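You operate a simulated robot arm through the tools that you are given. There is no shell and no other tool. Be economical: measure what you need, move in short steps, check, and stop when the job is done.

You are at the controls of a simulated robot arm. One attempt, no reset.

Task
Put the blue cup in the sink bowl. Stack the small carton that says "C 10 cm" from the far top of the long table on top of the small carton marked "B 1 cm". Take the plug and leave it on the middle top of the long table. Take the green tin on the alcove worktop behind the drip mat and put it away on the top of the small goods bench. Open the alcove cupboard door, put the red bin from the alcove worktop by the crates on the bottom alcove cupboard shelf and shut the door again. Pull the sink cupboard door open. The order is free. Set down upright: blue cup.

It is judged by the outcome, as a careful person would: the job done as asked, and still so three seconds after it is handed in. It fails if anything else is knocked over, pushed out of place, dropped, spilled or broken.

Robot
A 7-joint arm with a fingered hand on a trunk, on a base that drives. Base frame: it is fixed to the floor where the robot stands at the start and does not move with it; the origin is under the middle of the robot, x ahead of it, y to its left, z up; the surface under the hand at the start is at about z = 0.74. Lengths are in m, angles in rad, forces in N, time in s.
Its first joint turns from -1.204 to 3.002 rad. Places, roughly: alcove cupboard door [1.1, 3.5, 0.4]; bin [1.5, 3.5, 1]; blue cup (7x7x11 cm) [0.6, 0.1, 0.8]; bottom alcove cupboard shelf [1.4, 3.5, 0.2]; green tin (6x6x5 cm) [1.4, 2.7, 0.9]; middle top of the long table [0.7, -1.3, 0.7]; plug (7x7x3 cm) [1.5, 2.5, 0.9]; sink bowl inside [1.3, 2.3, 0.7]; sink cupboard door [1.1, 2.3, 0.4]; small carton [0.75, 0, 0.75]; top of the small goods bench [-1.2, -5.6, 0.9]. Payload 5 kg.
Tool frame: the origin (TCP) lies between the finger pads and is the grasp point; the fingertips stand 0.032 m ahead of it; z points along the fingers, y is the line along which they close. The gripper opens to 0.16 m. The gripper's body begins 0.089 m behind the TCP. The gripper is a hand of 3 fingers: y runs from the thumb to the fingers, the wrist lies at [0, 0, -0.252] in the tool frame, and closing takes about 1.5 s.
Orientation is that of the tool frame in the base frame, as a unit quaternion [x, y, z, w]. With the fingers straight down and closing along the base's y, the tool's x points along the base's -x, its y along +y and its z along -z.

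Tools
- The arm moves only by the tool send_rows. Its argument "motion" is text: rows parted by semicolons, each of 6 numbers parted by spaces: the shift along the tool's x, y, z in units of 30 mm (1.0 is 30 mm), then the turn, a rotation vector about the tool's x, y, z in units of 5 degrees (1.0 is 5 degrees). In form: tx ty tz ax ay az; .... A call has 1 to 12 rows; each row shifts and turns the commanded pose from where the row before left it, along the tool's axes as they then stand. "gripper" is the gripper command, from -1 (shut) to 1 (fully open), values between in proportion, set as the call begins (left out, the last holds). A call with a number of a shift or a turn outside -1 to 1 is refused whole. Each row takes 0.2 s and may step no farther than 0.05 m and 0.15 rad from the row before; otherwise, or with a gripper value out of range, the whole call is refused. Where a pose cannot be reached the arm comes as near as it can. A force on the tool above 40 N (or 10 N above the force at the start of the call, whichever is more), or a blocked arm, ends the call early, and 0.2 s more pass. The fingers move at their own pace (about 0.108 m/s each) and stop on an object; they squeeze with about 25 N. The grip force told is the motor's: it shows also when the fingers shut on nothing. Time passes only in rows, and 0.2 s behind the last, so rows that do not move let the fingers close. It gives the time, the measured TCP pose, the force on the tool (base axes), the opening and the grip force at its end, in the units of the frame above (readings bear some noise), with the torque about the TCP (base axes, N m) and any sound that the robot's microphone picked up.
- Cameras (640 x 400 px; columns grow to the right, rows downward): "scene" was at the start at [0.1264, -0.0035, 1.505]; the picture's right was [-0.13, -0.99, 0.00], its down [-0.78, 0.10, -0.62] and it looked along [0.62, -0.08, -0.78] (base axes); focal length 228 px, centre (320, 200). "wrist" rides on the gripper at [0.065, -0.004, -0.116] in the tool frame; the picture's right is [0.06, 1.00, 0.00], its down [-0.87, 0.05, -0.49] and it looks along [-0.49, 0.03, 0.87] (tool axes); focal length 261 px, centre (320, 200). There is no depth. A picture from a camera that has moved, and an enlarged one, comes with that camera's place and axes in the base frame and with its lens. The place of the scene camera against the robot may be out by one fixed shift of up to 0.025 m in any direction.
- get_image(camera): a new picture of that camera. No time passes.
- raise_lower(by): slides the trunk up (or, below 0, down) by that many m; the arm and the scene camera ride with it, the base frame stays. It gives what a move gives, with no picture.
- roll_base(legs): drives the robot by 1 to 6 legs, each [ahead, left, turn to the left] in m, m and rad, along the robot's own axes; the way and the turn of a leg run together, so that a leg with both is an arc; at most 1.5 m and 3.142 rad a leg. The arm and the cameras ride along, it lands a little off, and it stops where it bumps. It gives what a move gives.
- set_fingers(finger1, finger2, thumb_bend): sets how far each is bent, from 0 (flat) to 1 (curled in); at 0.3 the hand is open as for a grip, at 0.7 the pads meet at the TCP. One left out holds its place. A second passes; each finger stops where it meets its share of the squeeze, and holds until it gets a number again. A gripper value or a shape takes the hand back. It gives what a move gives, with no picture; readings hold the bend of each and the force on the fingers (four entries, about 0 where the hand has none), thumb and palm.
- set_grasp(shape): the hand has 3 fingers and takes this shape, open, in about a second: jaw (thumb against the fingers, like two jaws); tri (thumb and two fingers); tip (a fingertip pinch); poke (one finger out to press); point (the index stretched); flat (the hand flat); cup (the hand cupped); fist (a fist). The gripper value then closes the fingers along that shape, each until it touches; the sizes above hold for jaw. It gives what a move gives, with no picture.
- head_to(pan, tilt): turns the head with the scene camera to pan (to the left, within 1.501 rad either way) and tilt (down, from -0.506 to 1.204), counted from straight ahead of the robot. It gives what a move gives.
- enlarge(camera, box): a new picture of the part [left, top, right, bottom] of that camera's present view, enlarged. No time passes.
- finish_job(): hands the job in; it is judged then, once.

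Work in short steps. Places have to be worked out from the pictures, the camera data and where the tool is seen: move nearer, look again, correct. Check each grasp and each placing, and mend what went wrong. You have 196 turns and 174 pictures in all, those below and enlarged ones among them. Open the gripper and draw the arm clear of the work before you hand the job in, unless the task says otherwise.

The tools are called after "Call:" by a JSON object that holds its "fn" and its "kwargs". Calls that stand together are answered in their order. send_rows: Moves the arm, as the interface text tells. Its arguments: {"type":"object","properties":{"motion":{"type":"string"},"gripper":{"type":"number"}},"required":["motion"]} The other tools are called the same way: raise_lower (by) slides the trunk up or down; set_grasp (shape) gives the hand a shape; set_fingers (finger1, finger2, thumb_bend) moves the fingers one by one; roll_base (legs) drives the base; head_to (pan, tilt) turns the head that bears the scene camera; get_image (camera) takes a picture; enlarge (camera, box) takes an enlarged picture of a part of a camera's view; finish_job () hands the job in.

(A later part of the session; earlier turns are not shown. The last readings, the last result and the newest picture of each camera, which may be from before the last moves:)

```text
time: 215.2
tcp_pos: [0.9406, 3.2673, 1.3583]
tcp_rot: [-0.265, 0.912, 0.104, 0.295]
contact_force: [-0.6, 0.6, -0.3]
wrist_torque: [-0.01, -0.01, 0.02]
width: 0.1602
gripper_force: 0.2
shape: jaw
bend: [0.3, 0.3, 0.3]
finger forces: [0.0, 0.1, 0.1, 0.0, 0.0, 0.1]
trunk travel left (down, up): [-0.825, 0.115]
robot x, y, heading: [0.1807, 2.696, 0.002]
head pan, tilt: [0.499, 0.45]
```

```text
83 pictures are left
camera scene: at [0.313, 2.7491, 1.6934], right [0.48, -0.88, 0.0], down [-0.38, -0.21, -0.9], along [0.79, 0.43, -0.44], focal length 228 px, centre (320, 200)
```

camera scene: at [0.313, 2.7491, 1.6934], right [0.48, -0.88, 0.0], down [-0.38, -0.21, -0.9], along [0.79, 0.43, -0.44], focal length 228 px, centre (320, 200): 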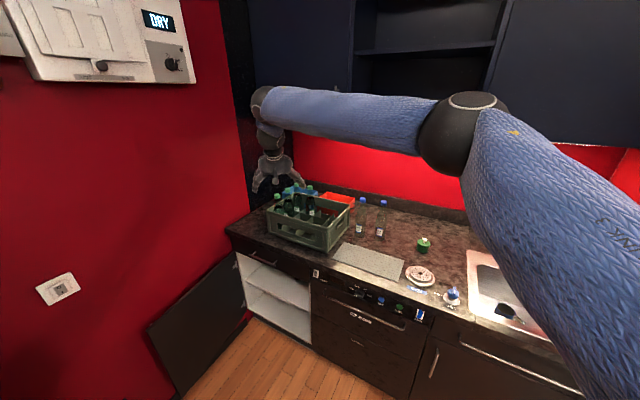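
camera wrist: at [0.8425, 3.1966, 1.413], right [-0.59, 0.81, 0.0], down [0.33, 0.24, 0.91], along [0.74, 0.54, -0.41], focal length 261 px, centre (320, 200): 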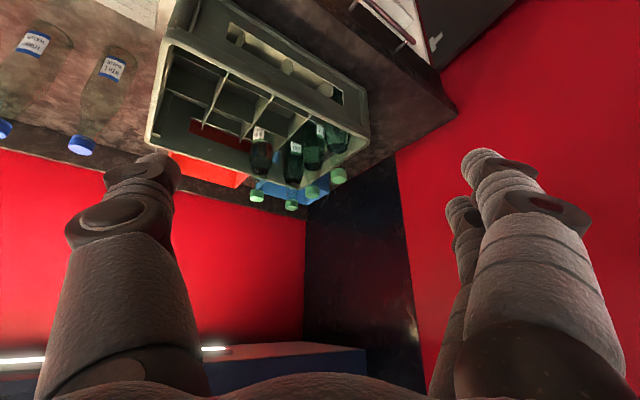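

The bin sits behind the crate's right half. I enlarge both views to measure it.

Call:
{"fn": "enlarge", "kwargs": {"camera": "scene", "box": [230, 160, 410, 280]}}

Call:
{"fn": "enlarge", "kwargs": {"camera": "wrist", "box": [0, 0, 460, 230]}}

```text
3.33 times, centred on (320, 220) of scene
camera zoom: at [0.313, 2.7491, 1.6934], right [0.48, -0.88, 0.0], down [-0.38, -0.21, -0.9], along [0.79, 0.43, -0.44], focal length 761 px, centre (320, 133)
```

zoom: 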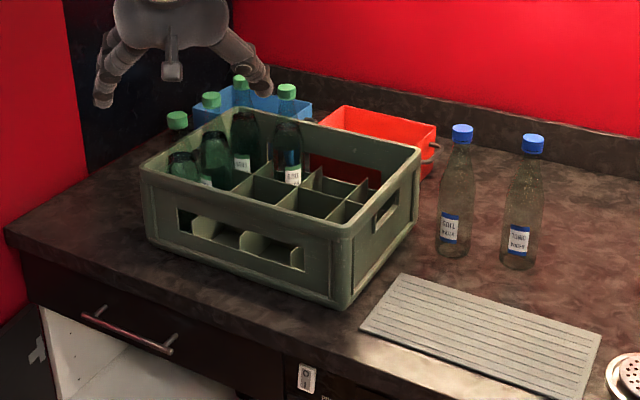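

```text
1.39 times, centred on (230, 115) of wrist
camera zoom: at [0.8425, 3.1966, 1.413], right [-0.59, 0.81, 0.0], down [0.33, 0.24, 0.91], along [0.74, 0.54, -0.41], focal length 363 px, centre (445, 318)
```

zoom: 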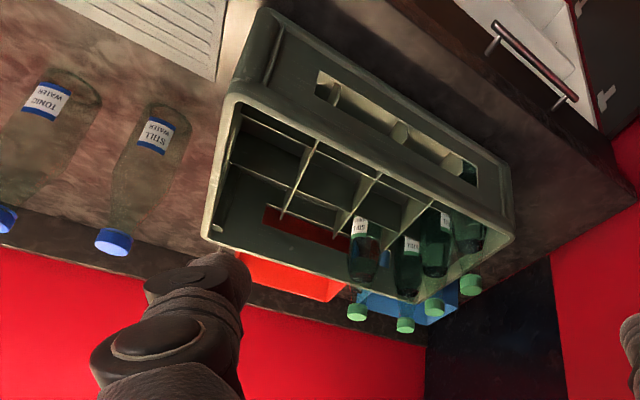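

The bin looks about 0.2 m wide, standing behind the crate's right part with a bottle close by. I bring the hand nearer on the right side for a better wrist view.

Call:
{"fn": "roll_base", "kwargs": {"legs": [[0.2, 0, 0]]}}

Call:
{"fn": "send_rows", "kwargs": {"motion": "0 -0.9 0 0 0 0;0 -0.9 0 0 0 0;0 -0.9 0 0 0 0;0 -0.9 0 0 0 0;0 -0.9 0 0 0 0"}}

Call:
{"fn": "get_image", "kwargs": {"camera": "wrist"}}

Call:
{"fn": "get_image", "kwargs": {"camera": "scene"}}

```text
time: 216.8
tcp_pos: [1.1467, 3.2644, 1.3576]
tcp_rot: [-0.264, 0.912, 0.103, 0.295]
contact_force: [1.2, -0.3, 1.1]
wrist_torque: [0.0, -0.02, 0.03]
width: 0.16
gripper_force: 0.0
shape: jaw
bend: [0.3, 0.3, 0.3]
finger forces: [0.1, 0.0, 0.1, 0.0, 0.0, 0.1]
trunk travel left (down, up): [-0.825, 0.115]
robot x, y, heading: [0.3846, 2.6964, -0.0]
head pan, tilt: [0.499, 0.45]
```

```text
time: 218.0
tcp_pos: [1.2218, 3.1503, 1.3533]
tcp_rot: [-0.265, 0.912, 0.104, 0.295]
contact_force: [0.5, 0.2, -0.1]
wrist_torque: [-0.01, 0.0, 0.05]
width: 0.1601
gripper_force: 0.1
shape: jaw
bend: [0.3, 0.3, 0.3]
finger forces: [0.0, 0.1, 0.0, 0.1, 0.1, 0.0]
trunk travel left (down, up): [-0.825, 0.115]
robot x, y, heading: [0.3861, 2.6947, 0.004]
head pan, tilt: [0.499, 0.45]
```

```text
80 pictures are left
camera wrist: at [1.1225, 3.0807, 1.4091], right [-0.59, 0.81, 0.0], down [0.33, 0.24, 0.91], along [0.74, 0.53, -0.41], focal length 261 px, centre (320, 200)
```

wrist: 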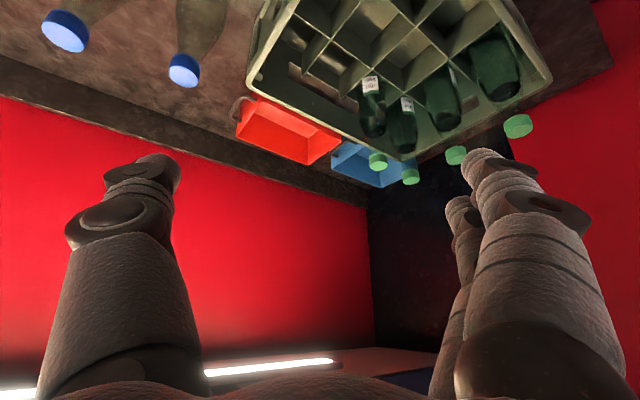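

```text
79 pictures are left
camera scene: at [0.5174, 2.7479, 1.6934], right [0.48, -0.88, 0.0], down [-0.38, -0.21, -0.9], along [0.79, 0.43, -0.44], focal length 228 px, centre (320, 200)
```

scene: 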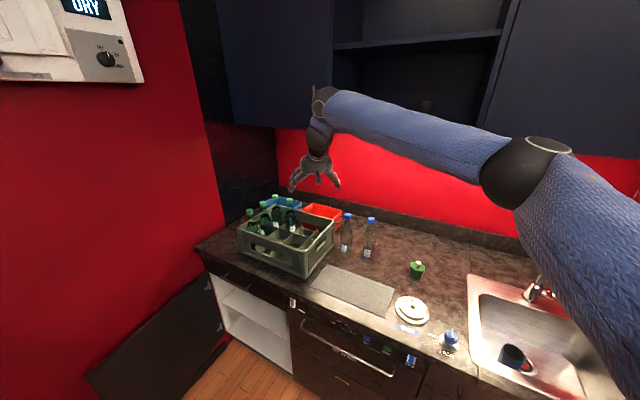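

I enlarge both views on the bin.

Call:
{"fn": "enlarge", "kwargs": {"camera": "wrist", "box": [140, 0, 460, 200]}}

Call:
{"fn": "enlarge", "kwargs": {"camera": "scene", "box": [230, 180, 400, 290]}}

```text
2.00 times, centred on (300, 100) of wrist
camera zoom: at [1.1225, 3.0807, 1.4091], right [-0.59, 0.81, 0.0], down [0.33, 0.24, 0.91], along [0.74, 0.53, -0.41], focal length 521 px, centre (360, 400)
```

zoom: 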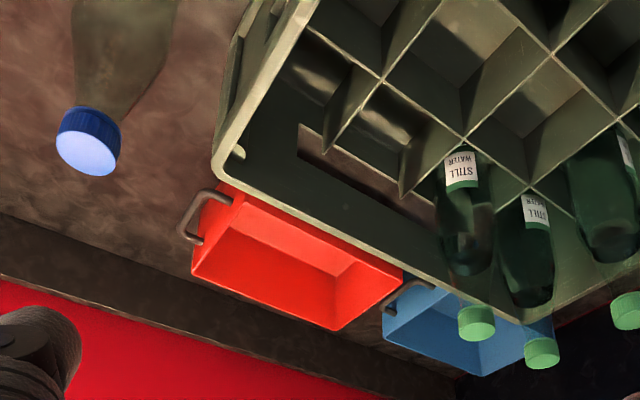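

```text
3.64 times, centred on (315, 235) of scene
camera zoom: at [0.5174, 2.7479, 1.6934], right [0.48, -0.88, 0.0], down [-0.38, -0.21, -0.9], along [0.79, 0.43, -0.44], focal length 830 px, centre (338, 73)
```

zoom: 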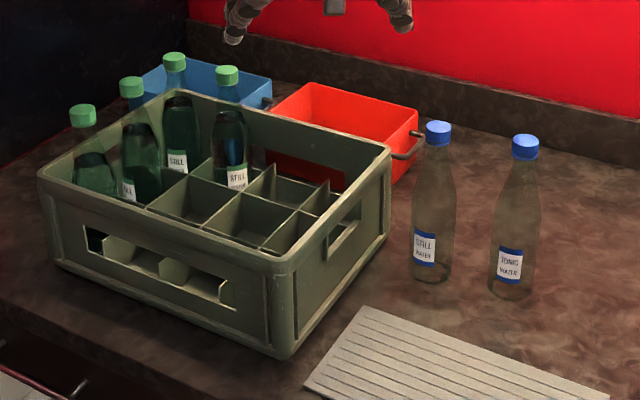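

The bin's rim is about 0.14 (x) by 0.20 (y), top near z=1.05, with D-handles on its ends. I'll grip it across the short side with the hand coming from the right, so later the hand can point into the cupboard; first I back off to free space and turn the hand to point left.

Call:
{"fn": "roll_base", "kwargs": {"legs": [[-0.3, 0, 0]]}}

Call:
{"fn": "send_rows", "kwargs": {"motion": "0 0 0 -0.55 0 -0.82;0 0 0 -0.55 0 -0.82;0 0 0 -0.55 0 -0.82;0 0 0 -0.55 0 -0.82;0 0 0 -0.55 0 -0.82;0 0 0 -0.55 0 -0.82;0 0 0 -0.55 0 -0.82;0 0 0 -0.55 0 -0.82;0 0 0 -0.55 0 -0.82;0 0 0 -0.55 0 -0.82;0 0 0 -0.55 0 -0.82;0 0 0 -0.3 0 -0.49"}}

Call:
{"fn": "send_rows", "kwargs": {"motion": "0 0 0 0 -1 0;0 0 0 0 -1 0;0 0 0 0 -1 0;0 0 0 0 -1 0"}}

Call:
{"fn": "get_image", "kwargs": {"camera": "scene"}}

```text
time: 220.1
tcp_pos: [0.9169, 3.1485, 1.3547]
tcp_rot: [-0.262, 0.913, 0.103, 0.296]
contact_force: [-1.2, 0.0, -0.1]
wrist_torque: [-0.02, 0.0, 0.02]
width: 0.1602
gripper_force: 0.1
shape: jaw
bend: [0.3, 0.3, 0.3]
finger forces: [0.0, 0.0, 0.0, 0.0, 0.0, 0.1]
trunk travel left (down, up): [-0.825, 0.115]
robot x, y, heading: [0.0808, 2.6974, -0.002]
head pan, tilt: [0.499, 0.45]
```

```text
time: 222.7
tcp_pos: [0.9174, 3.1505, 1.3542]
tcp_rot: [0.672, -0.669, -0.215, -0.232]
contact_force: [-0.6, -0.2, 0.3]
wrist_torque: [0.01, -0.01, 0.02]
width: 0.1599
gripper_force: 0.2
shape: jaw
bend: [0.3, 0.3, 0.3]
finger forces: [0.0, 0.1, 0.1, 0.0, 0.0, 0.0]
trunk travel left (down, up): [-0.825, 0.115]
robot x, y, heading: [0.078, 2.7036, -0.002]
head pan, tilt: [0.499, 0.45]
```

```text
time: 223.7
tcp_pos: [0.9189, 3.1504, 1.3543]
tcp_rot: [0.625, -0.618, -0.329, -0.345]
contact_force: [-0.1, -0.2, -0.1]
wrist_torque: [-0.02, 0.02, 0.01]
width: 0.16
gripper_force: 0.2
shape: jaw
bend: [0.3, 0.3, 0.3]
finger forces: [0.0, 0.0, 0.0, 0.0, 0.0, 0.0]
trunk travel left (down, up): [-0.825, 0.115]
robot x, y, heading: [0.0773, 2.7007, -0.005]
head pan, tilt: [0.499, 0.45]
```

```text
76 pictures are left
camera scene: at [0.2134, 2.7476, 1.6934], right [0.48, -0.88, 0.0], down [-0.38, -0.21, -0.9], along [0.79, 0.43, -0.44], focal length 228 px, centre (320, 200)
```

scene: 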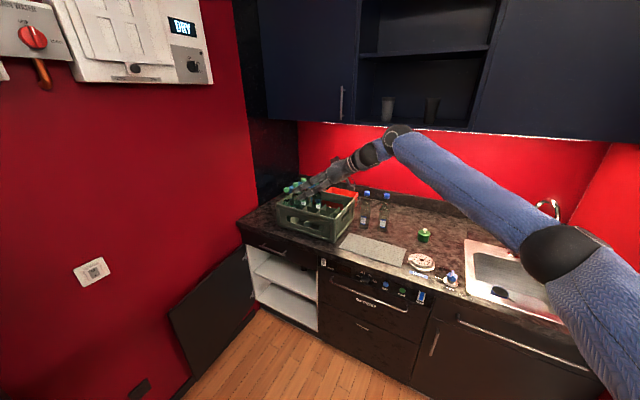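

The hand points left at 57° tilt without problems. I lower the trunk slightly to pass under the upper cupboards and drive forward, staying above the bottles.

Call:
{"fn": "raise_lower", "kwargs": {"by": -0.12}}

Call:
{"fn": "roll_base", "kwargs": {"legs": [[0.35, 0, 0]]}}

Call:
{"fn": "get_image", "kwargs": {"camera": "scene"}}

Call:
{"fn": "get_image", "kwargs": {"camera": "wrist"}}

```text
time: 225.2
tcp_pos: [0.9177, 3.1489, 1.2355]
tcp_rot: [0.625, -0.619, -0.328, -0.343]
contact_force: [-0.7, 0.6, -0.3]
wrist_torque: [-0.03, -0.01, -0.02]
width: 0.1599
gripper_force: 0.1
shape: jaw
bend: [0.3, 0.3, 0.3]
finger forces: [0.0, 0.0, 0.0, 0.0, 0.0, 0.0]
trunk travel left (down, up): [-0.705, 0.235]
robot x, y, heading: [0.0788, 2.7012, -0.001]
head pan, tilt: [0.499, 0.45]
```

```text
time: 227.5
tcp_pos: [1.2719, 3.1457, 1.2334]
tcp_rot: [0.624, -0.619, -0.329, -0.344]
contact_force: [-1.0, 1.0, 0.1]
wrist_torque: [0.02, 0.03, 0.05]
width: 0.1598
gripper_force: 0.1
shape: jaw
bend: [0.3, 0.3, 0.3]
finger forces: [0.0, 0.1, 0.0, 0.0, 0.1, 0.1]
trunk travel left (down, up): [-0.705, 0.235]
robot x, y, heading: [0.4307, 2.6976, -0.004]
head pan, tilt: [0.499, 0.45]
```

```text
75 pictures are left
camera scene: at [0.5646, 2.747, 1.5733], right [0.47, -0.88, 0.0], down [-0.38, -0.21, -0.9], along [0.79, 0.43, -0.44], focal length 228 px, centre (320, 200)
```

scene: 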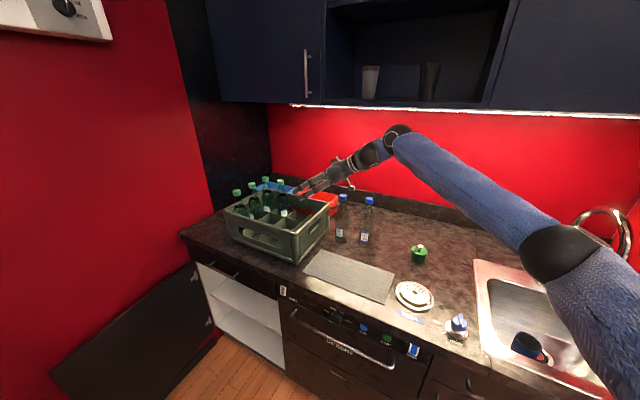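

```text
74 pictures are left
camera wrist: at [1.2742, 3.0139, 1.2432], right [-1.0, -0.03, -0.07], down [-0.08, 0.06, 1.0], along [-0.02, 1.0, -0.07], focal length 261 px, centre (320, 200)
```

wrist: 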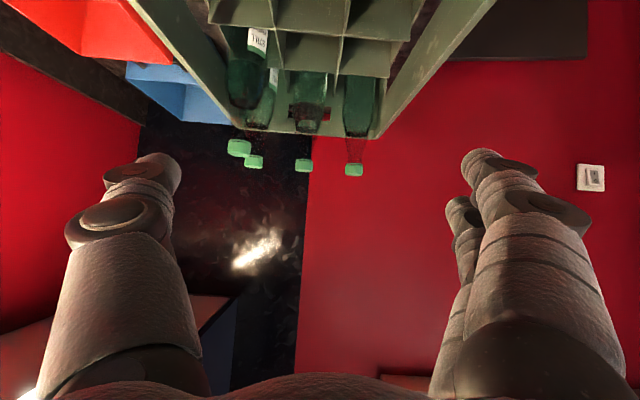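

The hand is clear of bottles and the crate. I extend the arm 0.1 in +x, then drive 0.16 further, and check with the wrist camera.

Call:
{"fn": "send_rows", "kwargs": {"motion": "0 -0.9 0 0 0 0;0 -0.9 0 0 0 0;0 -0.9 0 0 0 0;0 -0.9 0 0 0 0"}}

Call:
{"fn": "roll_base", "kwargs": {"legs": [[0.16, 0.02, 0]]}}

Call:
{"fn": "get_image", "kwargs": {"camera": "wrist"}}

Call:
{"fn": "get_image", "kwargs": {"camera": "scene"}}

```text
time: 228.5
tcp_pos: [1.3776, 3.1454, 1.2357]
tcp_rot: [0.624, -0.62, -0.328, -0.344]
contact_force: [0.2, 0.3, 0.4]
wrist_torque: [0.0, 0.0, -0.02]
width: 0.1601
gripper_force: 0.0
shape: jaw
bend: [0.3, 0.3, 0.3]
finger forces: [0.0, 0.1, 0.0, 0.0, 0.1, 0.1]
trunk travel left (down, up): [-0.705, 0.235]
robot x, y, heading: [0.4309, 2.6971, -0.005]
head pan, tilt: [0.499, 0.45]
```

```text
time: 229.9
tcp_pos: [1.5401, 3.1672, 1.2357]
tcp_rot: [0.625, -0.619, -0.33, -0.343]
contact_force: [0.7, 0.5, -0.7]
wrist_torque: [0.06, 0.02, 0.04]
width: 0.1598
gripper_force: 0.1
shape: jaw
bend: [0.3, 0.3, 0.3]
finger forces: [0.0, 0.0, 0.0, 0.0, 0.0, 0.1]
trunk travel left (down, up): [-0.705, 0.235]
robot x, y, heading: [0.596, 2.7175, -0.002]
head pan, tilt: [0.499, 0.45]
```

```text
73 pictures are left
camera wrist: at [1.5435, 3.0359, 1.245], right [-1.0, -0.03, -0.07], down [-0.07, 0.06, 1.0], along [-0.03, 1.0, -0.07], focal length 261 px, centre (320, 200)
```

wrist: 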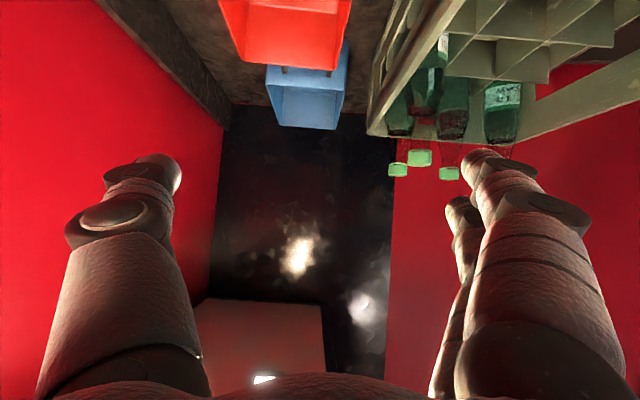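

```text
72 pictures are left
camera scene: at [0.7269, 2.7675, 1.5732], right [0.48, -0.88, 0.0], down [-0.38, -0.21, -0.9], along [0.79, 0.43, -0.44], focal length 228 px, centre (320, 200)
```

scene: 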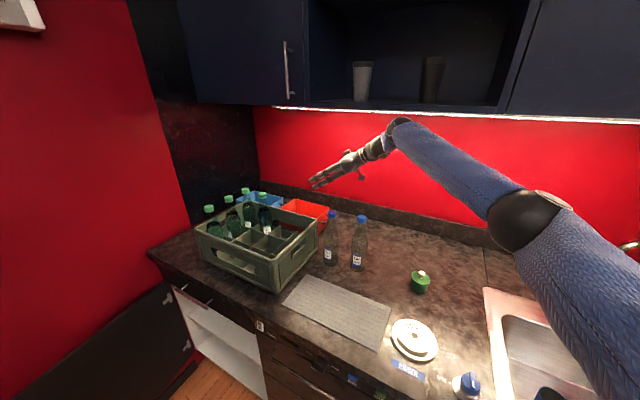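

From two wrist views the bin's rim is at z≈1.025, x 1.525–1.65, y 3.20–3.41, centre (1.588, 3.307). I shift 4.8 cm in +x, descend halfway and recheck.

Call:
{"fn": "send_rows", "kwargs": {"motion": "0 -0.8 0 0 0 0;0 -0.8 0 0 0 0;0.406 0 0.897 0 0 0;0.406 0 0.897 0 0 0;0.406 0 0.897 0 0 0;0.406 0 0.897 0 0 0"}}

Call:
{"fn": "get_image", "kwargs": {"camera": "wrist"}}

Call:
{"fn": "enlarge", "kwargs": {"camera": "scene", "box": [180, 100, 440, 290]}}

```text
time: 231.3
tcp_pos: [1.5882, 3.23, 1.1376]
tcp_rot: [0.625, -0.619, -0.329, -0.344]
contact_force: [0.6, 1.6, 0.3]
wrist_torque: [-0.03, -0.02, 0.03]
width: 0.16
gripper_force: 0.0
shape: jaw
bend: [0.3, 0.3, 0.3]
finger forces: [0.0, 0.0, 0.0, 0.0, 0.0, 0.1]
trunk travel left (down, up): [-0.705, 0.235]
robot x, y, heading: [0.5899, 2.7172, -0.003]
head pan, tilt: [0.499, 0.45]
```

```text
71 pictures are left
camera wrist: at [1.5923, 3.0989, 1.1471], right [-1.0, -0.03, -0.07], down [-0.08, 0.06, 0.99], along [-0.03, 1.0, -0.07], focal length 261 px, centre (320, 200)
```

wrist: 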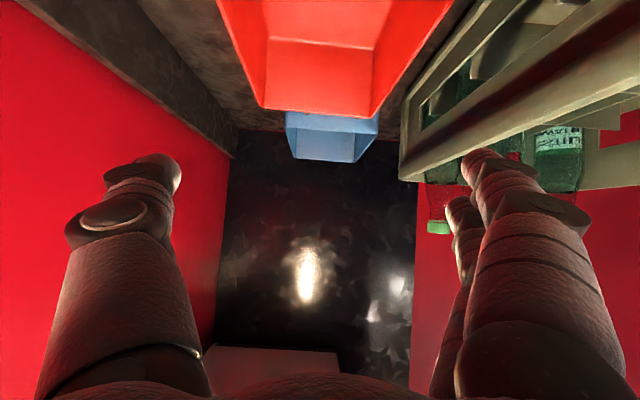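

```text
2.11 times, centred on (310, 195) of scene
camera zoom: at [0.7253, 2.7685, 1.5734], right [0.48, -0.88, 0.0], down [-0.38, -0.21, -0.9], along [0.79, 0.43, -0.44], focal length 481 px, centre (341, 210)
```

zoom: 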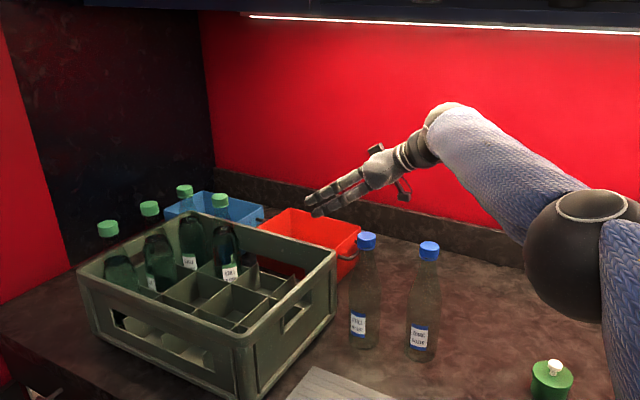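

The bin is 0.13 wide with its centre at x≈1.593, so the fingers will straddle it with about 1.5 cm each side. I go down the rest in steps, guarded by the force limit.

Call:
{"fn": "send_rows", "kwargs": {"motion": "0.41 -0.08 0.904 0 0 0;0.41 -0.08 0.904 0 0 0;0.41 0 0.904 0 0 0"}}

Call:
{"fn": "get_image", "kwargs": {"camera": "wrist"}}

Call:
{"fn": "enlarge", "kwargs": {"camera": "scene", "box": [180, 140, 400, 290]}}

```text
time: 232.1
tcp_pos: [1.5772, 3.2567, 1.0581]
tcp_rot: [0.626, -0.619, -0.329, -0.343]
contact_force: [-0.5, 0.4, 0.5]
wrist_torque: [-0.01, 0.0, -0.03]
width: 0.16
gripper_force: 0.0
shape: jaw
bend: [0.3, 0.3, 0.3]
finger forces: [0.0, 0.0, 0.0, 0.0, 0.0, 0.0]
out of reach, approached as far as the arm can: row 2, 3
trunk travel left (down, up): [-0.705, 0.235]
robot x, y, heading: [0.5933, 2.7215, 0.002]
head pan, tilt: [0.499, 0.45]
```

```text
69 pictures are left
camera wrist: at [1.5797, 3.1256, 1.069], right [-1.0, -0.03, -0.07], down [-0.08, 0.07, 0.99], along [-0.03, 1.0, -0.07], focal length 261 px, centre (320, 200)
```

wrist: 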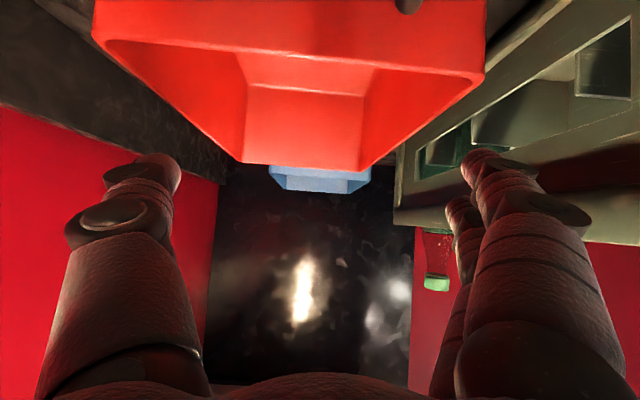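

```text
2.67 times, centred on (290, 215) of scene
camera zoom: at [0.7248, 2.7699, 1.5734], right [0.48, -0.88, 0.0], down [-0.38, -0.21, -0.9], along [0.79, 0.43, -0.44], focal length 609 px, centre (400, 160)
```

zoom: 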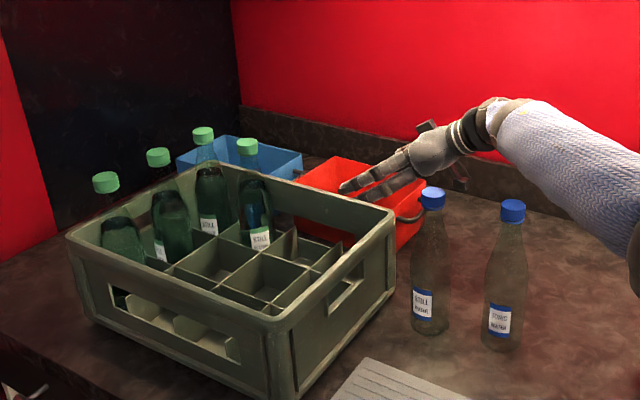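

The arm is at its reach limit. I retract along the approach, shift the hand right, then move the base forward-left so that the bin comes within reach.

Call:
{"fn": "send_rows", "kwargs": {"motion": "-0.41 0 -0.904 0 0 0;-0.41 0 -0.904 0 0 0;-0.41 0 -0.904 0 0 0;0.546 0.3 -0.838 0 0 0;0.546 0.3 -0.838 0 0 0;0.546 0.3 -0.838 0 0 0;0.546 0.3 -0.838 0 0 0;0.546 0.3 -0.838 0 0 0"}}

Call:
{"fn": "roll_base", "kwargs": {"legs": [[0.045, 0.15, 0]]}}

Call:
{"fn": "get_image", "kwargs": {"camera": "wrist"}}

```text
time: 233.9
tcp_pos: [1.5338, 3.0568, 1.1332]
tcp_rot: [0.625, -0.619, -0.33, -0.344]
contact_force: [0.4, -0.5, 0.4]
wrist_torque: [0.01, 0.01, -0.02]
width: 0.1598
gripper_force: 0.0
shape: jaw
bend: [0.3, 0.3, 0.3]
finger forces: [0.0, 0.1, 0.0, 0.0, 0.0, 0.0]
trunk travel left (down, up): [-0.705, 0.235]
robot x, y, heading: [0.59, 2.7146, 0.003]
head pan, tilt: [0.499, 0.45]
```

```text
time: 235.3
tcp_pos: [1.5799, 3.2139, 1.131]
tcp_rot: [0.626, -0.619, -0.329, -0.343]
contact_force: [-0.4, 0.0, 0.1]
wrist_torque: [0.01, -0.01, -0.02]
width: 0.1599
gripper_force: 0.0
shape: jaw
bend: [0.3, 0.3, 0.3]
finger forces: [0.1, 0.1, 0.0, 0.0, 0.0, 0.1]
trunk travel left (down, up): [-0.705, 0.235]
robot x, y, heading: [0.6395, 2.8676, 0.002]
head pan, tilt: [0.499, 0.45]
```

```text
67 pictures are left
camera wrist: at [1.5837, 3.0822, 1.1423], right [-1.0, -0.04, -0.07], down [-0.08, 0.07, 0.99], along [-0.03, 1.0, -0.07], focal length 261 px, centre (320, 200)
```

wrist: 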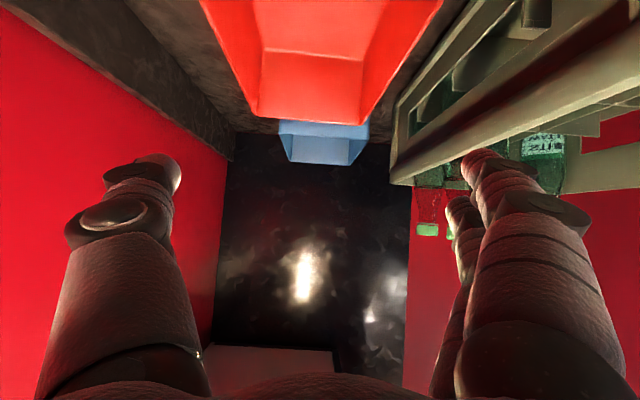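

Now at (1.580, 3.214, 1.131) with better reach. I descend towards (1.595, 3.31, 1.012).

Call:
{"fn": "send_rows", "kwargs": {"motion": "0.263 -0.25 0.808 0 0 0;0.263 -0.25 0.808 0 0 0;0.263 0 0.808 0 0 0;0.263 0 0.808 0 0 0"}}

Call:
{"fn": "get_image", "kwargs": {"camera": "wrist"}}

```text
time: 236.3
tcp_pos: [1.5958, 3.2751, 1.0541]
tcp_rot: [0.626, -0.617, -0.331, -0.343]
contact_force: [-0.4, -0.5, 0.3]
wrist_torque: [-0.02, 0.03, 0.01]
width: 0.1599
gripper_force: 0.0
shape: jaw
bend: [0.3, 0.3, 0.3]
finger forces: [0.0, 0.0, 0.0, 0.1, 0.1, 0.1]
trunk travel left (down, up): [-0.705, 0.235]
robot x, y, heading: [0.6371, 2.8709, 0.005]
head pan, tilt: [0.499, 0.45]
```

```text
66 pictures are left
camera wrist: at [1.6004, 3.1435, 1.064], right [-1.0, -0.04, -0.07], down [-0.08, 0.06, 0.99], along [-0.03, 1.0, -0.07], focal length 261 px, centre (320, 200)
```

wrist: 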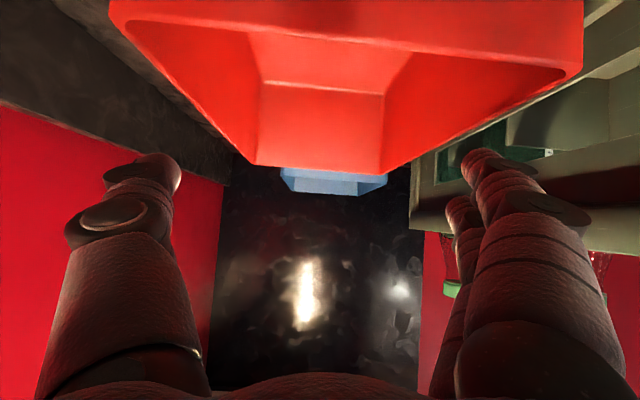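

The bin is centred at x≈1.592 between the fingers. I make the last 5 cm and close.

Call:
{"fn": "send_rows", "kwargs": {"motion": "0.265 0.05 0.87 0 0 0;0.265 0.05 0.87 0 0 0;0 0 0 0 0 0"}}

Call:
{"fn": "send_rows", "kwargs": {"motion": "0 0 0 0 0 0;0 0 0 0 0 0;0 0 0 0 0 0;0 0 0 0 0 0;0 0 0 0 0 0;0 0 0 0 0 0", "gripper": -1}}

Call:
{"fn": "get_image", "kwargs": {"camera": "wrist"}}

Call:
{"fn": "enlarge", "kwargs": {"camera": "scene", "box": [180, 140, 400, 290]}}

```text
time: 237.1
tcp_pos: [1.5945, 3.3111, 1.0143]
tcp_rot: [0.626, -0.617, -0.33, -0.343]
contact_force: [-1.2, -1.0, 7.4]
wrist_torque: [-0.14, 0.13, -0.06]
width: 0.1602
gripper_force: 0.1
shape: jaw
bend: [0.29, 0.3, 0.29]
finger forces: [4.9, 0.0, 0.0, 0.0, 2.9, 0.0]
trunk travel left (down, up): [-0.705, 0.235]
robot x, y, heading: [0.6393, 2.8716, 0.002]
head pan, tilt: [0.499, 0.45]
```

```text
time: 238.5
tcp_pos: [1.5925, 3.3118, 1.0142]
tcp_rot: [0.626, -0.617, -0.33, -0.344]
contact_force: [-0.5, 2.7, 8.6]
wrist_torque: [-0.12, 0.72, -0.08]
width: 0.1461
gripper_force: 24.7
shape: jaw
bend: [0.44, 0.58, 0.35]
finger forces: [20.6, 12.9, 0.1, 0.0, 31.2, 0.0]
trunk travel left (down, up): [-0.705, 0.235]
robot x, y, heading: [0.6366, 2.8681, 0.002]
head pan, tilt: [0.499, 0.45]
```

```text
65 pictures are left
camera wrist: at [1.5965, 3.1792, 1.024], right [-1.0, -0.04, -0.07], down [-0.08, 0.06, 0.99], along [-0.03, 1.0, -0.07], focal length 261 px, centre (320, 200)
```

wrist: 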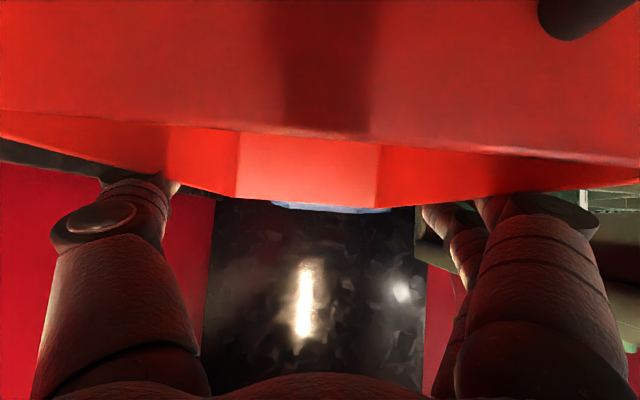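

```text
2.67 times, centred on (290, 215) of scene
camera zoom: at [0.7699, 2.9189, 1.5735], right [0.48, -0.88, 0.0], down [-0.38, -0.21, -0.9], along [0.79, 0.43, -0.43], focal length 609 px, centre (400, 160)
```

zoom: 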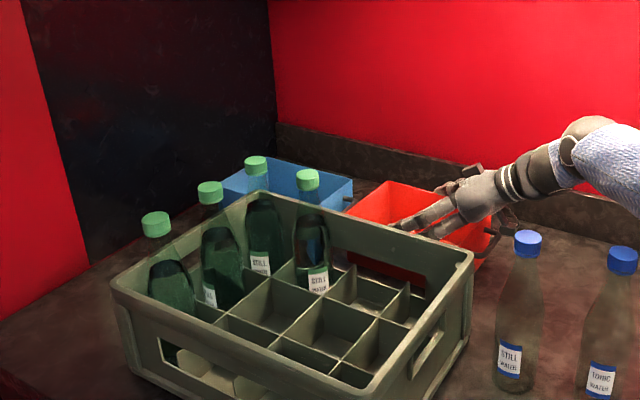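

The jaws closed at 0.146 m with firm force on both sides. I test-lift 3 cm straight up.

Call:
{"fn": "send_rows", "kwargs": {"motion": "-0.28 0 -0.18 0 0 0;-0.28 0 -0.18 0 0 0;-0.28 0 -0.18 0 0 0;0 0 0 0 0 0"}}

Call:
{"fn": "enlarge", "kwargs": {"camera": "scene", "box": [180, 140, 400, 290]}}

```text
time: 239.5
tcp_pos: [1.5922, 3.3105, 1.0428]
tcp_rot: [0.626, -0.619, -0.329, -0.343]
contact_force: [0.3, 1.1, -2.1]
wrist_torque: [-0.04, 0.02, 0.0]
width: 0.1435
gripper_force: 25.6
shape: jaw
bend: [0.44, 0.62, 0.37]
finger forces: [14.5, 10.2, 0.1, 0.0, 25.0, 0.1]
trunk travel left (down, up): [-0.705, 0.235]
robot x, y, heading: [0.6359, 2.8661, -0.0]
head pan, tilt: [0.499, 0.45]
```

```text
2.67 times, centred on (290, 215) of scene
camera zoom: at [0.7712, 2.9192, 1.5734], right [0.48, -0.88, 0.0], down [-0.38, -0.21, -0.9], along [0.79, 0.43, -0.44], focal length 609 px, centre (400, 160)
```

zoom: 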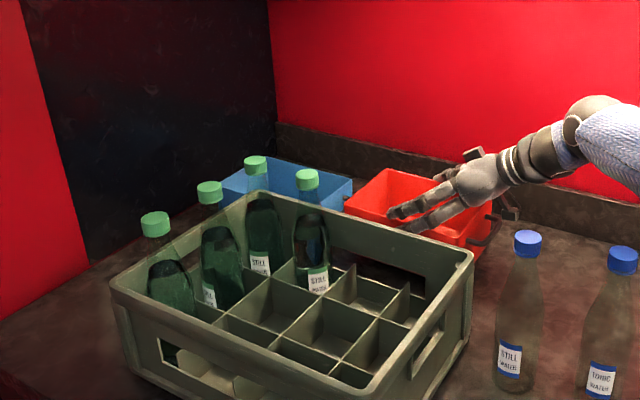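

The bin lifts cleanly and level. I raise it with the trunk so that it clears the crate and bottles, shift it 4 cm right, then back out.

Call:
{"fn": "raise_lower", "kwargs": {"by": 0.2}}

Call:
{"fn": "send_rows", "kwargs": {"motion": "0.36 0 -0.56 0 0 0;0.36 0 -0.56 0 0 0"}}

Call:
{"fn": "get_image", "kwargs": {"camera": "scene"}}

```text
time: 241.7
tcp_pos: [1.5923, 3.3115, 1.2425]
tcp_rot: [0.626, -0.618, -0.329, -0.343]
contact_force: [0.2, 0.6, -1.9]
wrist_torque: [-0.04, 0.04, -0.02]
width: 0.1436
gripper_force: 24.9
shape: jaw
bend: [0.44, 0.62, 0.37]
finger forces: [14.6, 10.3, 0.0, 0.0, 25.0, 0.0]
trunk travel left (down, up): [-0.905, 0.035]
robot x, y, heading: [0.6372, 2.868, -0.004]
head pan, tilt: [0.499, 0.45]
```

```text
time: 242.3
tcp_pos: [1.5938, 3.2702, 1.2407]
tcp_rot: [0.626, -0.618, -0.33, -0.342]
contact_force: [0.4, -0.4, -1.7]
wrist_torque: [-0.01, 0.01, 0.02]
width: 0.1435
gripper_force: 25.1
shape: jaw
bend: [0.44, 0.62, 0.37]
finger forces: [14.4, 10.0, 0.0, 0.1, 24.7, 0.0]
trunk travel left (down, up): [-0.905, 0.035]
robot x, y, heading: [0.636, 2.8676, 0.007]
head pan, tilt: [0.499, 0.45]
```

```text
62 pictures are left
camera scene: at [0.7724, 2.9184, 1.7732], right [0.48, -0.88, 0.0], down [-0.38, -0.21, -0.9], along [0.79, 0.43, -0.44], focal length 228 px, centre (320, 200)
```

scene: 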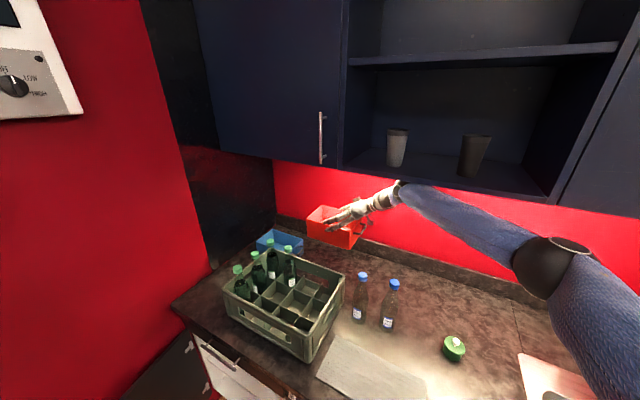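

The bin hangs clear below the upper cupboard. I back the base straight out.

Call:
{"fn": "roll_base", "kwargs": {"legs": [[-0.35, 0, 0], [-0.4, -0.15, 0]]}}

Call:
{"fn": "get_image", "kwargs": {"camera": "scene"}}

```text
time: 246.8
tcp_pos: [0.8482, 3.1182, 1.244]
tcp_rot: [0.624, -0.62, -0.328, -0.344]
contact_force: [-0.5, 0.4, -1.4]
wrist_torque: [-0.06, -0.03, -0.02]
width: 0.1439
gripper_force: 24.9
shape: jaw
bend: [0.44, 0.62, 0.37]
finger forces: [13.8, 8.6, 0.1, 0.0, 24.7, 0.1]
trunk travel left (down, up): [-0.905, 0.035]
robot x, y, heading: [-0.105, 2.7209, -0.006]
head pan, tilt: [0.499, 0.45]
```

```text
61 pictures are left
camera scene: at [0.0249, 2.7701, 1.7734], right [0.48, -0.88, 0.0], down [-0.38, -0.21, -0.9], along [0.79, 0.43, -0.44], focal length 228 px, centre (320, 200)
```

scene: 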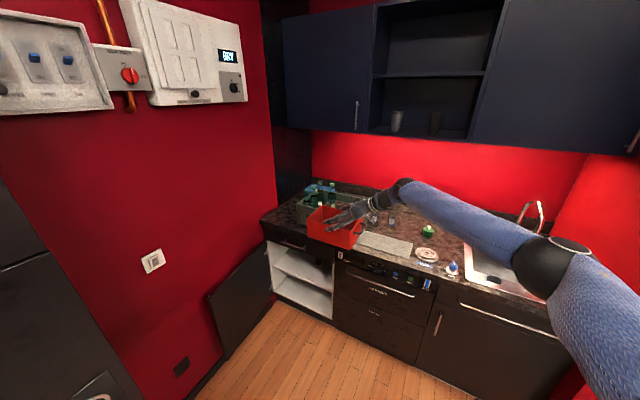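

The bin is out in free space. I now turn the hand by about 80° to the right so the hand and bin point into the cupboard.

Call:
{"fn": "send_rows", "kwargs": {"motion": "0 0 0 0.838 0 0.546;0 0 0 0.838 0 0.546;0 0 0 0.838 0 0.546;0 0 0 0.838 0 0.546;0 0 0 0.838 0 0.546;0 0 0 0.838 0 0.546;0 0 0 0.838 0 0.546;0 0 0 0.838 0 0.546"}}

Call:
{"fn": "send_rows", "kwargs": {"motion": "0 0 0 0.838 0 0.546;0 0 0 0.838 0 0.546;0 0 0 0.838 0 0.546;0 0 0 0.838 0 0.546;0 0 0 0.838 0 0.546;0 0 0 0.838 0 0.546;0 0 0 0.838 0 0.546;0 0 0 0.838 0 0.546"}}

Call:
{"fn": "get_image", "kwargs": {"camera": "scene"}}

Call:
{"fn": "get_image", "kwargs": {"camera": "wrist"}}

```text
time: 248.6
tcp_pos: [0.8488, 3.1186, 1.2429]
tcp_rot: [-0.372, 0.793, 0.195, 0.442]
contact_force: [-0.7, 0.0, -1.6]
wrist_torque: [-0.01, 0.01, 0.0]
width: 0.1436
gripper_force: 24.5
shape: jaw
bend: [0.44, 0.62, 0.37]
finger forces: [13.5, 8.6, 0.0, 0.0, 24.2, 0.0]
trunk travel left (down, up): [-0.905, 0.035]
robot x, y, heading: [-0.1052, 2.7199, -0.0]
head pan, tilt: [0.499, 0.45]
```

```text
time: 250.3
tcp_pos: [0.8493, 3.119, 1.242]
tcp_rot: [-0.076, 0.871, 0.039, 0.484]
contact_force: [0.5, 0.1, -2.5]
wrist_torque: [0.02, 0.03, 0.0]
width: 0.1437
gripper_force: 24.4
shape: jaw
bend: [0.44, 0.62, 0.37]
finger forces: [13.2, 8.7, 0.1, 0.0, 23.7, 0.0]
trunk travel left (down, up): [-0.905, 0.035]
robot x, y, heading: [-0.1071, 2.7211, -0.006]
head pan, tilt: [0.499, 0.45]
```

```text
60 pictures are left
camera scene: at [0.025, 2.7714, 1.7734], right [0.48, -0.88, 0.0], down [-0.38, -0.21, -0.9], along [0.79, 0.43, -0.44], focal length 228 px, centre (320, 200)
```

scene: 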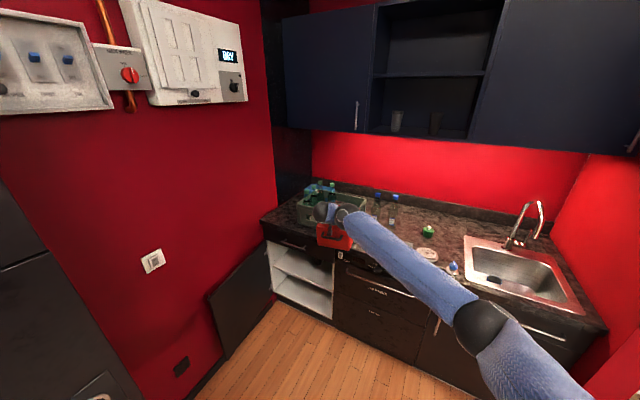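

```text
59 pictures are left
camera wrist: at [0.7187, 3.0932, 1.2488], right [-0.2, 0.98, -0.06], down [0.03, 0.07, 1.0], along [0.98, 0.2, -0.04], focal length 261 px, centre (320, 200)
```

wrist: 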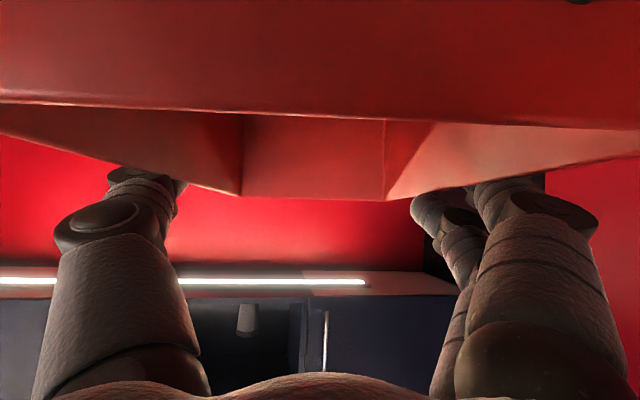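

Hand yaw is 10° and the bin is level. I lower the trunk by 0.8 in two steps in front of the counter.

Call:
{"fn": "roll_base", "kwargs": {"legs": [[-0.1, 0.1, 0]]}}

Call:
{"fn": "raise_lower", "kwargs": {"by": -0.4}}

Call:
{"fn": "raise_lower", "kwargs": {"by": -0.4}}

Call:
{"fn": "head_to", "kwargs": {"pan": 0.45, "tilt": 0.45}}

Call:
{"fn": "get_image", "kwargs": {"camera": "scene"}}

Call:
{"fn": "get_image", "kwargs": {"camera": "wrist"}}

```text
time: 251.7
tcp_pos: [0.7477, 3.2198, 1.2399]
tcp_rot: [-0.076, 0.871, 0.039, 0.484]
contact_force: [-0.1, -0.1, -1.6]
wrist_torque: [0.01, 0.03, -0.03]
width: 0.1436
gripper_force: 25.1
shape: jaw
bend: [0.44, 0.62, 0.37]
finger forces: [13.1, 8.7, 0.1, 0.1, 23.7, 0.0]
trunk travel left (down, up): [-0.905, 0.035]
robot x, y, heading: [-0.2114, 2.823, -0.003]
head pan, tilt: [0.499, 0.45]
```

```text
time: 255.5
tcp_pos: [0.7481, 3.22, 0.842]
tcp_rot: [-0.075, 0.871, 0.039, 0.484]
contact_force: [0.0, 0.2, -2.0]
wrist_torque: [0.01, 0.04, 0.0]
width: 0.1438
gripper_force: 25.5
shape: jaw
bend: [0.44, 0.62, 0.37]
finger forces: [13.1, 8.7, 0.1, 0.0, 23.6, 0.0]
trunk travel left (down, up): [-0.505, 0.435]
robot x, y, heading: [-0.2115, 2.8226, -0.001]
head pan, tilt: [0.499, 0.45]
```

```text
time: 259.4
tcp_pos: [0.7468, 3.2201, 0.4426]
tcp_rot: [-0.075, 0.87, 0.039, 0.485]
contact_force: [0.7, 0.4, -2.8]
wrist_torque: [-0.02, 0.01, 0.01]
width: 0.1437
gripper_force: 24.6
shape: jaw
bend: [0.44, 0.62, 0.37]
finger forces: [13.2, 8.7, 0.0, 0.1, 23.6, 0.0]
trunk travel left (down, up): [-0.105, 0.835]
robot x, y, heading: [-0.2069, 2.8218, -0.004]
head pan, tilt: [0.499, 0.45]
```

```text
time: 260.0
tcp_pos: [0.7469, 3.2204, 0.4423]
tcp_rot: [-0.075, 0.871, 0.039, 0.484]
contact_force: [0.0, -0.3, -1.3]
wrist_torque: [-0.04, 0.04, 0.01]
width: 0.1438
gripper_force: 25.0
shape: jaw
bend: [0.44, 0.62, 0.37]
finger forces: [13.2, 8.6, 0.0, 0.1, 23.5, 0.0]
trunk travel left (down, up): [-0.105, 0.835]
robot x, y, heading: [-0.2069, 2.8204, -0.009]
head pan, tilt: [0.45, 0.45]
```

```text
58 pictures are left
camera scene: at [-0.074, 2.8683, 0.9734], right [0.43, -0.9, 0.0], down [-0.39, -0.19, -0.9], along [0.81, 0.39, -0.44], focal length 228 px, centre (320, 200)
```

scene: 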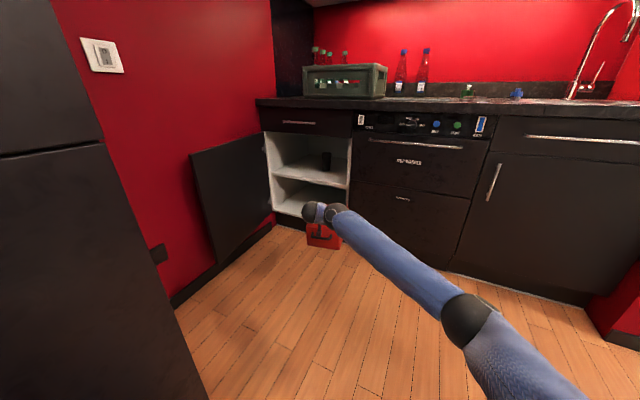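

```text
57 pictures are left
camera wrist: at [0.6174, 3.1946, 0.4489], right [-0.2, 0.98, -0.06], down [0.03, 0.07, 1.0], along [0.98, 0.2, -0.04], focal length 261 px, centre (320, 200)
```

wrist: 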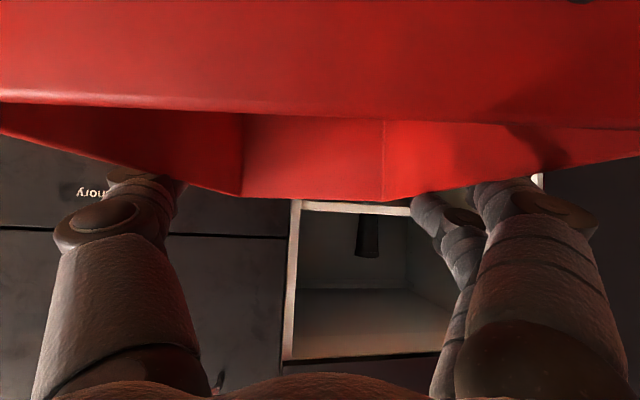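

Very good view. I enlarge the scene to measure the cupboard's shelf levels and opening.

Call:
{"fn": "enlarge", "kwargs": {"camera": "scene", "box": [180, 90, 400, 260]}}

```text
2.35 times, centred on (290, 175) of scene
camera zoom: at [-0.074, 2.8683, 0.9734], right [0.43, -0.9, 0.0], down [-0.39, -0.19, -0.9], along [0.81, 0.39, -0.44], focal length 537 px, centre (391, 259)
```

zoom: 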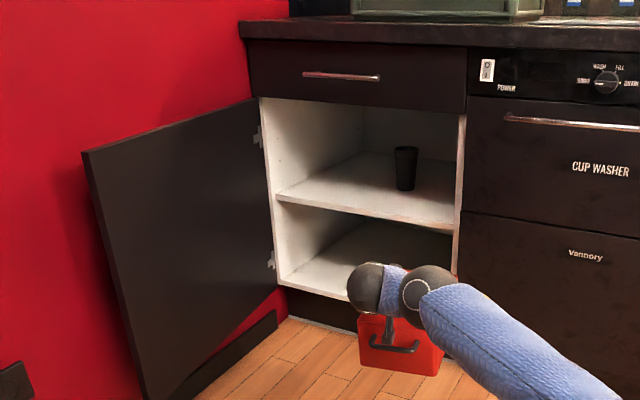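

Bottom shelf surface is about z=0.16, the shelf above at about 0.43, and the interior spans y 3.27–3.78. I lower the last of the trunk, square the hand, move it left 0.2, and set the height to about 0.30.

Call:
{"fn": "raise_lower", "kwargs": {"by": -0.095}}

Call:
{"fn": "send_rows", "kwargs": {"motion": "0 0.9 0 0.84 0 0.54;0 0.9 0 0.84 0 0.54;0 0.9 0 0 0 0;0 0.9 0 0 0 0;0 0.9 0 0 0 0;0 0.9 0 0 0 0;0 0.9 0 0 0 0;0.8 0 0.5 0 0 0;0.6 0 0.37 0 0 0"}}

Call:
{"fn": "get_image", "kwargs": {"camera": "scene"}}

```text
time: 261.3
tcp_pos: [0.7478, 3.2199, 0.3476]
tcp_rot: [-0.076, 0.871, 0.039, 0.483]
contact_force: [-0.7, -0.2, -2.4]
wrist_torque: [0.01, 0.02, 0.0]
width: 0.1437
gripper_force: 25.1
shape: jaw
bend: [0.44, 0.62, 0.37]
finger forces: [13.1, 8.7, 0.1, 0.0, 23.5, 0.1]
trunk travel left (down, up): [-0.01, 0.93]
robot x, y, heading: [-0.2109, 2.8245, -0.0]
head pan, tilt: [0.45, 0.45]
```

```text
time: 263.3
tcp_pos: [0.7368, 3.3217, 0.2944]
tcp_rot: [0.001, 0.874, -0.001, 0.487]
contact_force: [-0.3, 0.2, -2.0]
wrist_torque: [-0.02, 0.09, 0.04]
width: 0.1438
gripper_force: 25.3
shape: jaw
bend: [0.44, 0.62, 0.37]
finger forces: [13.1, 8.7, 0.0, 0.1, 23.5, 0.0]
out of reach, approached as far as the arm can: row 4, 5, 6, 7
trunk travel left (down, up): [-0.01, 0.93]
robot x, y, heading: [-0.2084, 2.8237, -0.003]
head pan, tilt: [0.45, 0.45]
```

```text
55 pictures are left
camera scene: at [-0.0742, 2.8683, 0.8785], right [0.43, -0.9, 0.0], down [-0.39, -0.19, -0.9], along [0.81, 0.39, -0.44], focal length 228 px, centre (320, 200)
```

scene: 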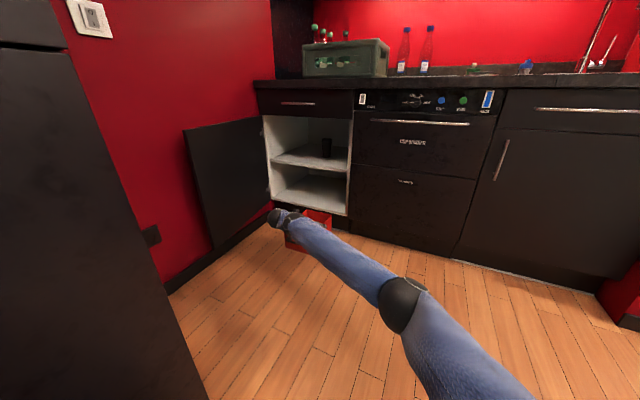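

I drive ahead in front of the opening with a slight left turn, then check alignment.

Call:
{"fn": "roll_base", "kwargs": {"legs": [[0.2, 0.02, 0.12]]}}

Call:
{"fn": "get_image", "kwargs": {"camera": "scene"}}

Call:
{"fn": "get_image", "kwargs": {"camera": "wrist"}}

```text
time: 264.9
tcp_pos: [0.8633, 3.467, 0.2952]
tcp_rot: [-0.052, 0.872, 0.027, 0.486]
contact_force: [-0.8, 0.2, -2.9]
wrist_torque: [-0.03, 0.03, -0.02]
width: 0.1438
gripper_force: 25.0
shape: jaw
bend: [0.44, 0.62, 0.37]
finger forces: [12.9, 8.7, 0.0, 0.0, 23.3, 0.0]
trunk travel left (down, up): [-0.01, 0.93]
robot x, y, heading: [-0.0145, 2.8556, 0.12]
head pan, tilt: [0.45, 0.45]
```

```text
54 pictures are left
camera scene: at [0.1147, 2.916, 0.8784], right [0.54, -0.84, 0.0], down [-0.37, -0.23, -0.9], along [0.76, 0.49, -0.44], focal length 228 px, centre (320, 200)
```

scene: 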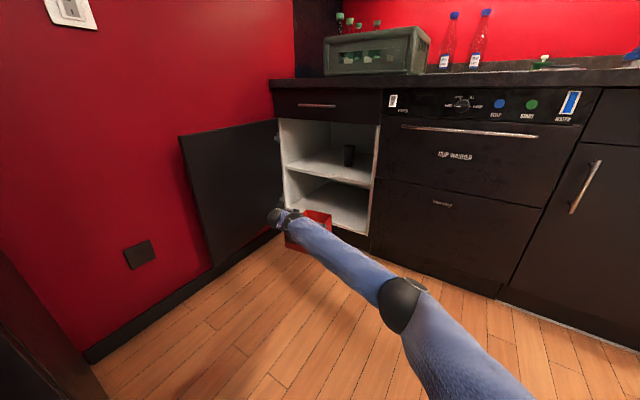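

```text
53 pictures are left
camera wrist: at [0.7317, 3.4469, 0.302], right [-0.15, 0.99, -0.06], down [0.03, 0.06, 1.0], along [0.99, 0.15, -0.04], focal length 261 px, centre (320, 200)
```

wrist: 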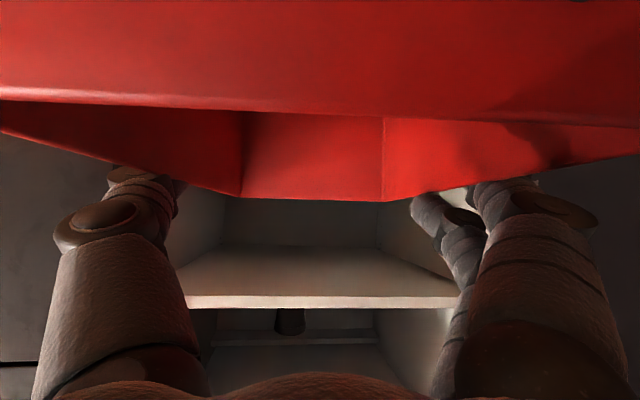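

The bin is nicely lined up with the opening. I raise 3 cm for clearance over the shelf's edge, and drive in part way.

Call:
{"fn": "raise_lower", "kwargs": {"by": 0.03}}

Call:
{"fn": "roll_base", "kwargs": {"legs": [[0.2, -0.02, 0]]}}

Call:
{"fn": "get_image", "kwargs": {"camera": "wrist"}}

Call:
{"fn": "enlarge", "kwargs": {"camera": "scene", "box": [200, 80, 440, 280]}}

```text
time: 265.6
tcp_pos: [0.8633, 3.465, 0.3246]
tcp_rot: [-0.053, 0.872, 0.028, 0.485]
contact_force: [0.0, -0.1, -2.5]
wrist_torque: [0.0, 0.03, -0.01]
width: 0.1437
gripper_force: 24.6
shape: jaw
bend: [0.44, 0.62, 0.37]
finger forces: [13.0, 8.7, 0.0, 0.1, 23.3, 0.1]
trunk travel left (down, up): [-0.04, 0.9]
robot x, y, heading: [-0.0131, 2.8563, 0.116]
head pan, tilt: [0.45, 0.45]
```

```text
time: 267.2
tcp_pos: [1.067, 3.4686, 0.3253]
tcp_rot: [-0.051, 0.872, 0.027, 0.485]
contact_force: [-0.8, 0.2, -1.8]
wrist_torque: [-0.06, 0.04, -0.03]
width: 0.1435
gripper_force: 25.4
shape: jaw
bend: [0.44, 0.62, 0.37]
finger forces: [12.9, 8.7, 0.1, 0.0, 23.3, 0.0]
trunk travel left (down, up): [-0.04, 0.9]
robot x, y, heading: [0.1849, 2.8613, 0.121]
head pan, tilt: [0.45, 0.45]
```

```text
52 pictures are left
camera wrist: at [0.9353, 3.4496, 0.332], right [-0.15, 0.99, -0.06], down [0.03, 0.06, 1.0], along [0.99, 0.15, -0.04], focal length 261 px, centre (320, 200)
```

wrist: 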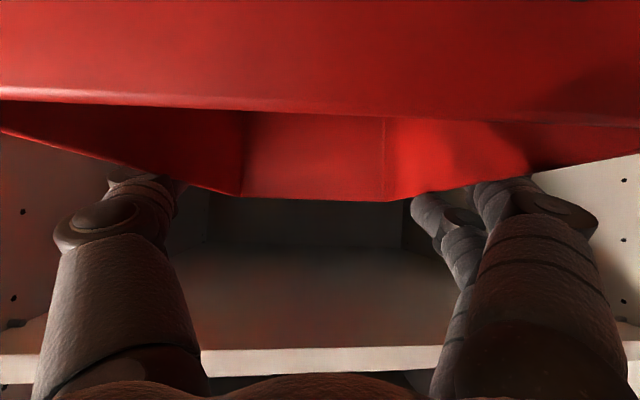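

```text
2.00 times, centred on (320, 180) of scene
camera zoom: at [0.3172, 2.92, 0.9084], right [0.54, -0.84, 0.0], down [-0.37, -0.23, -0.9], along [0.76, 0.48, -0.44], focal length 457 px, centre (320, 240)
```

zoom: 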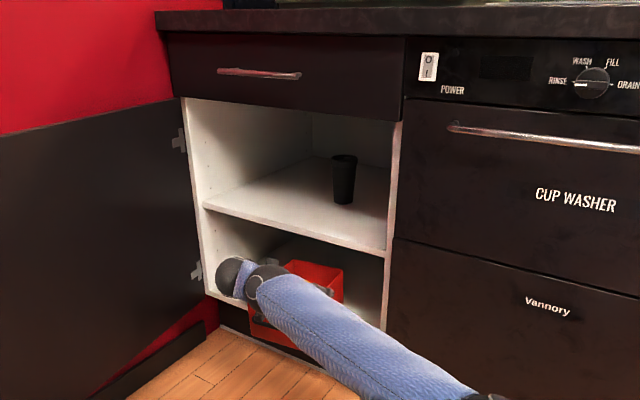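

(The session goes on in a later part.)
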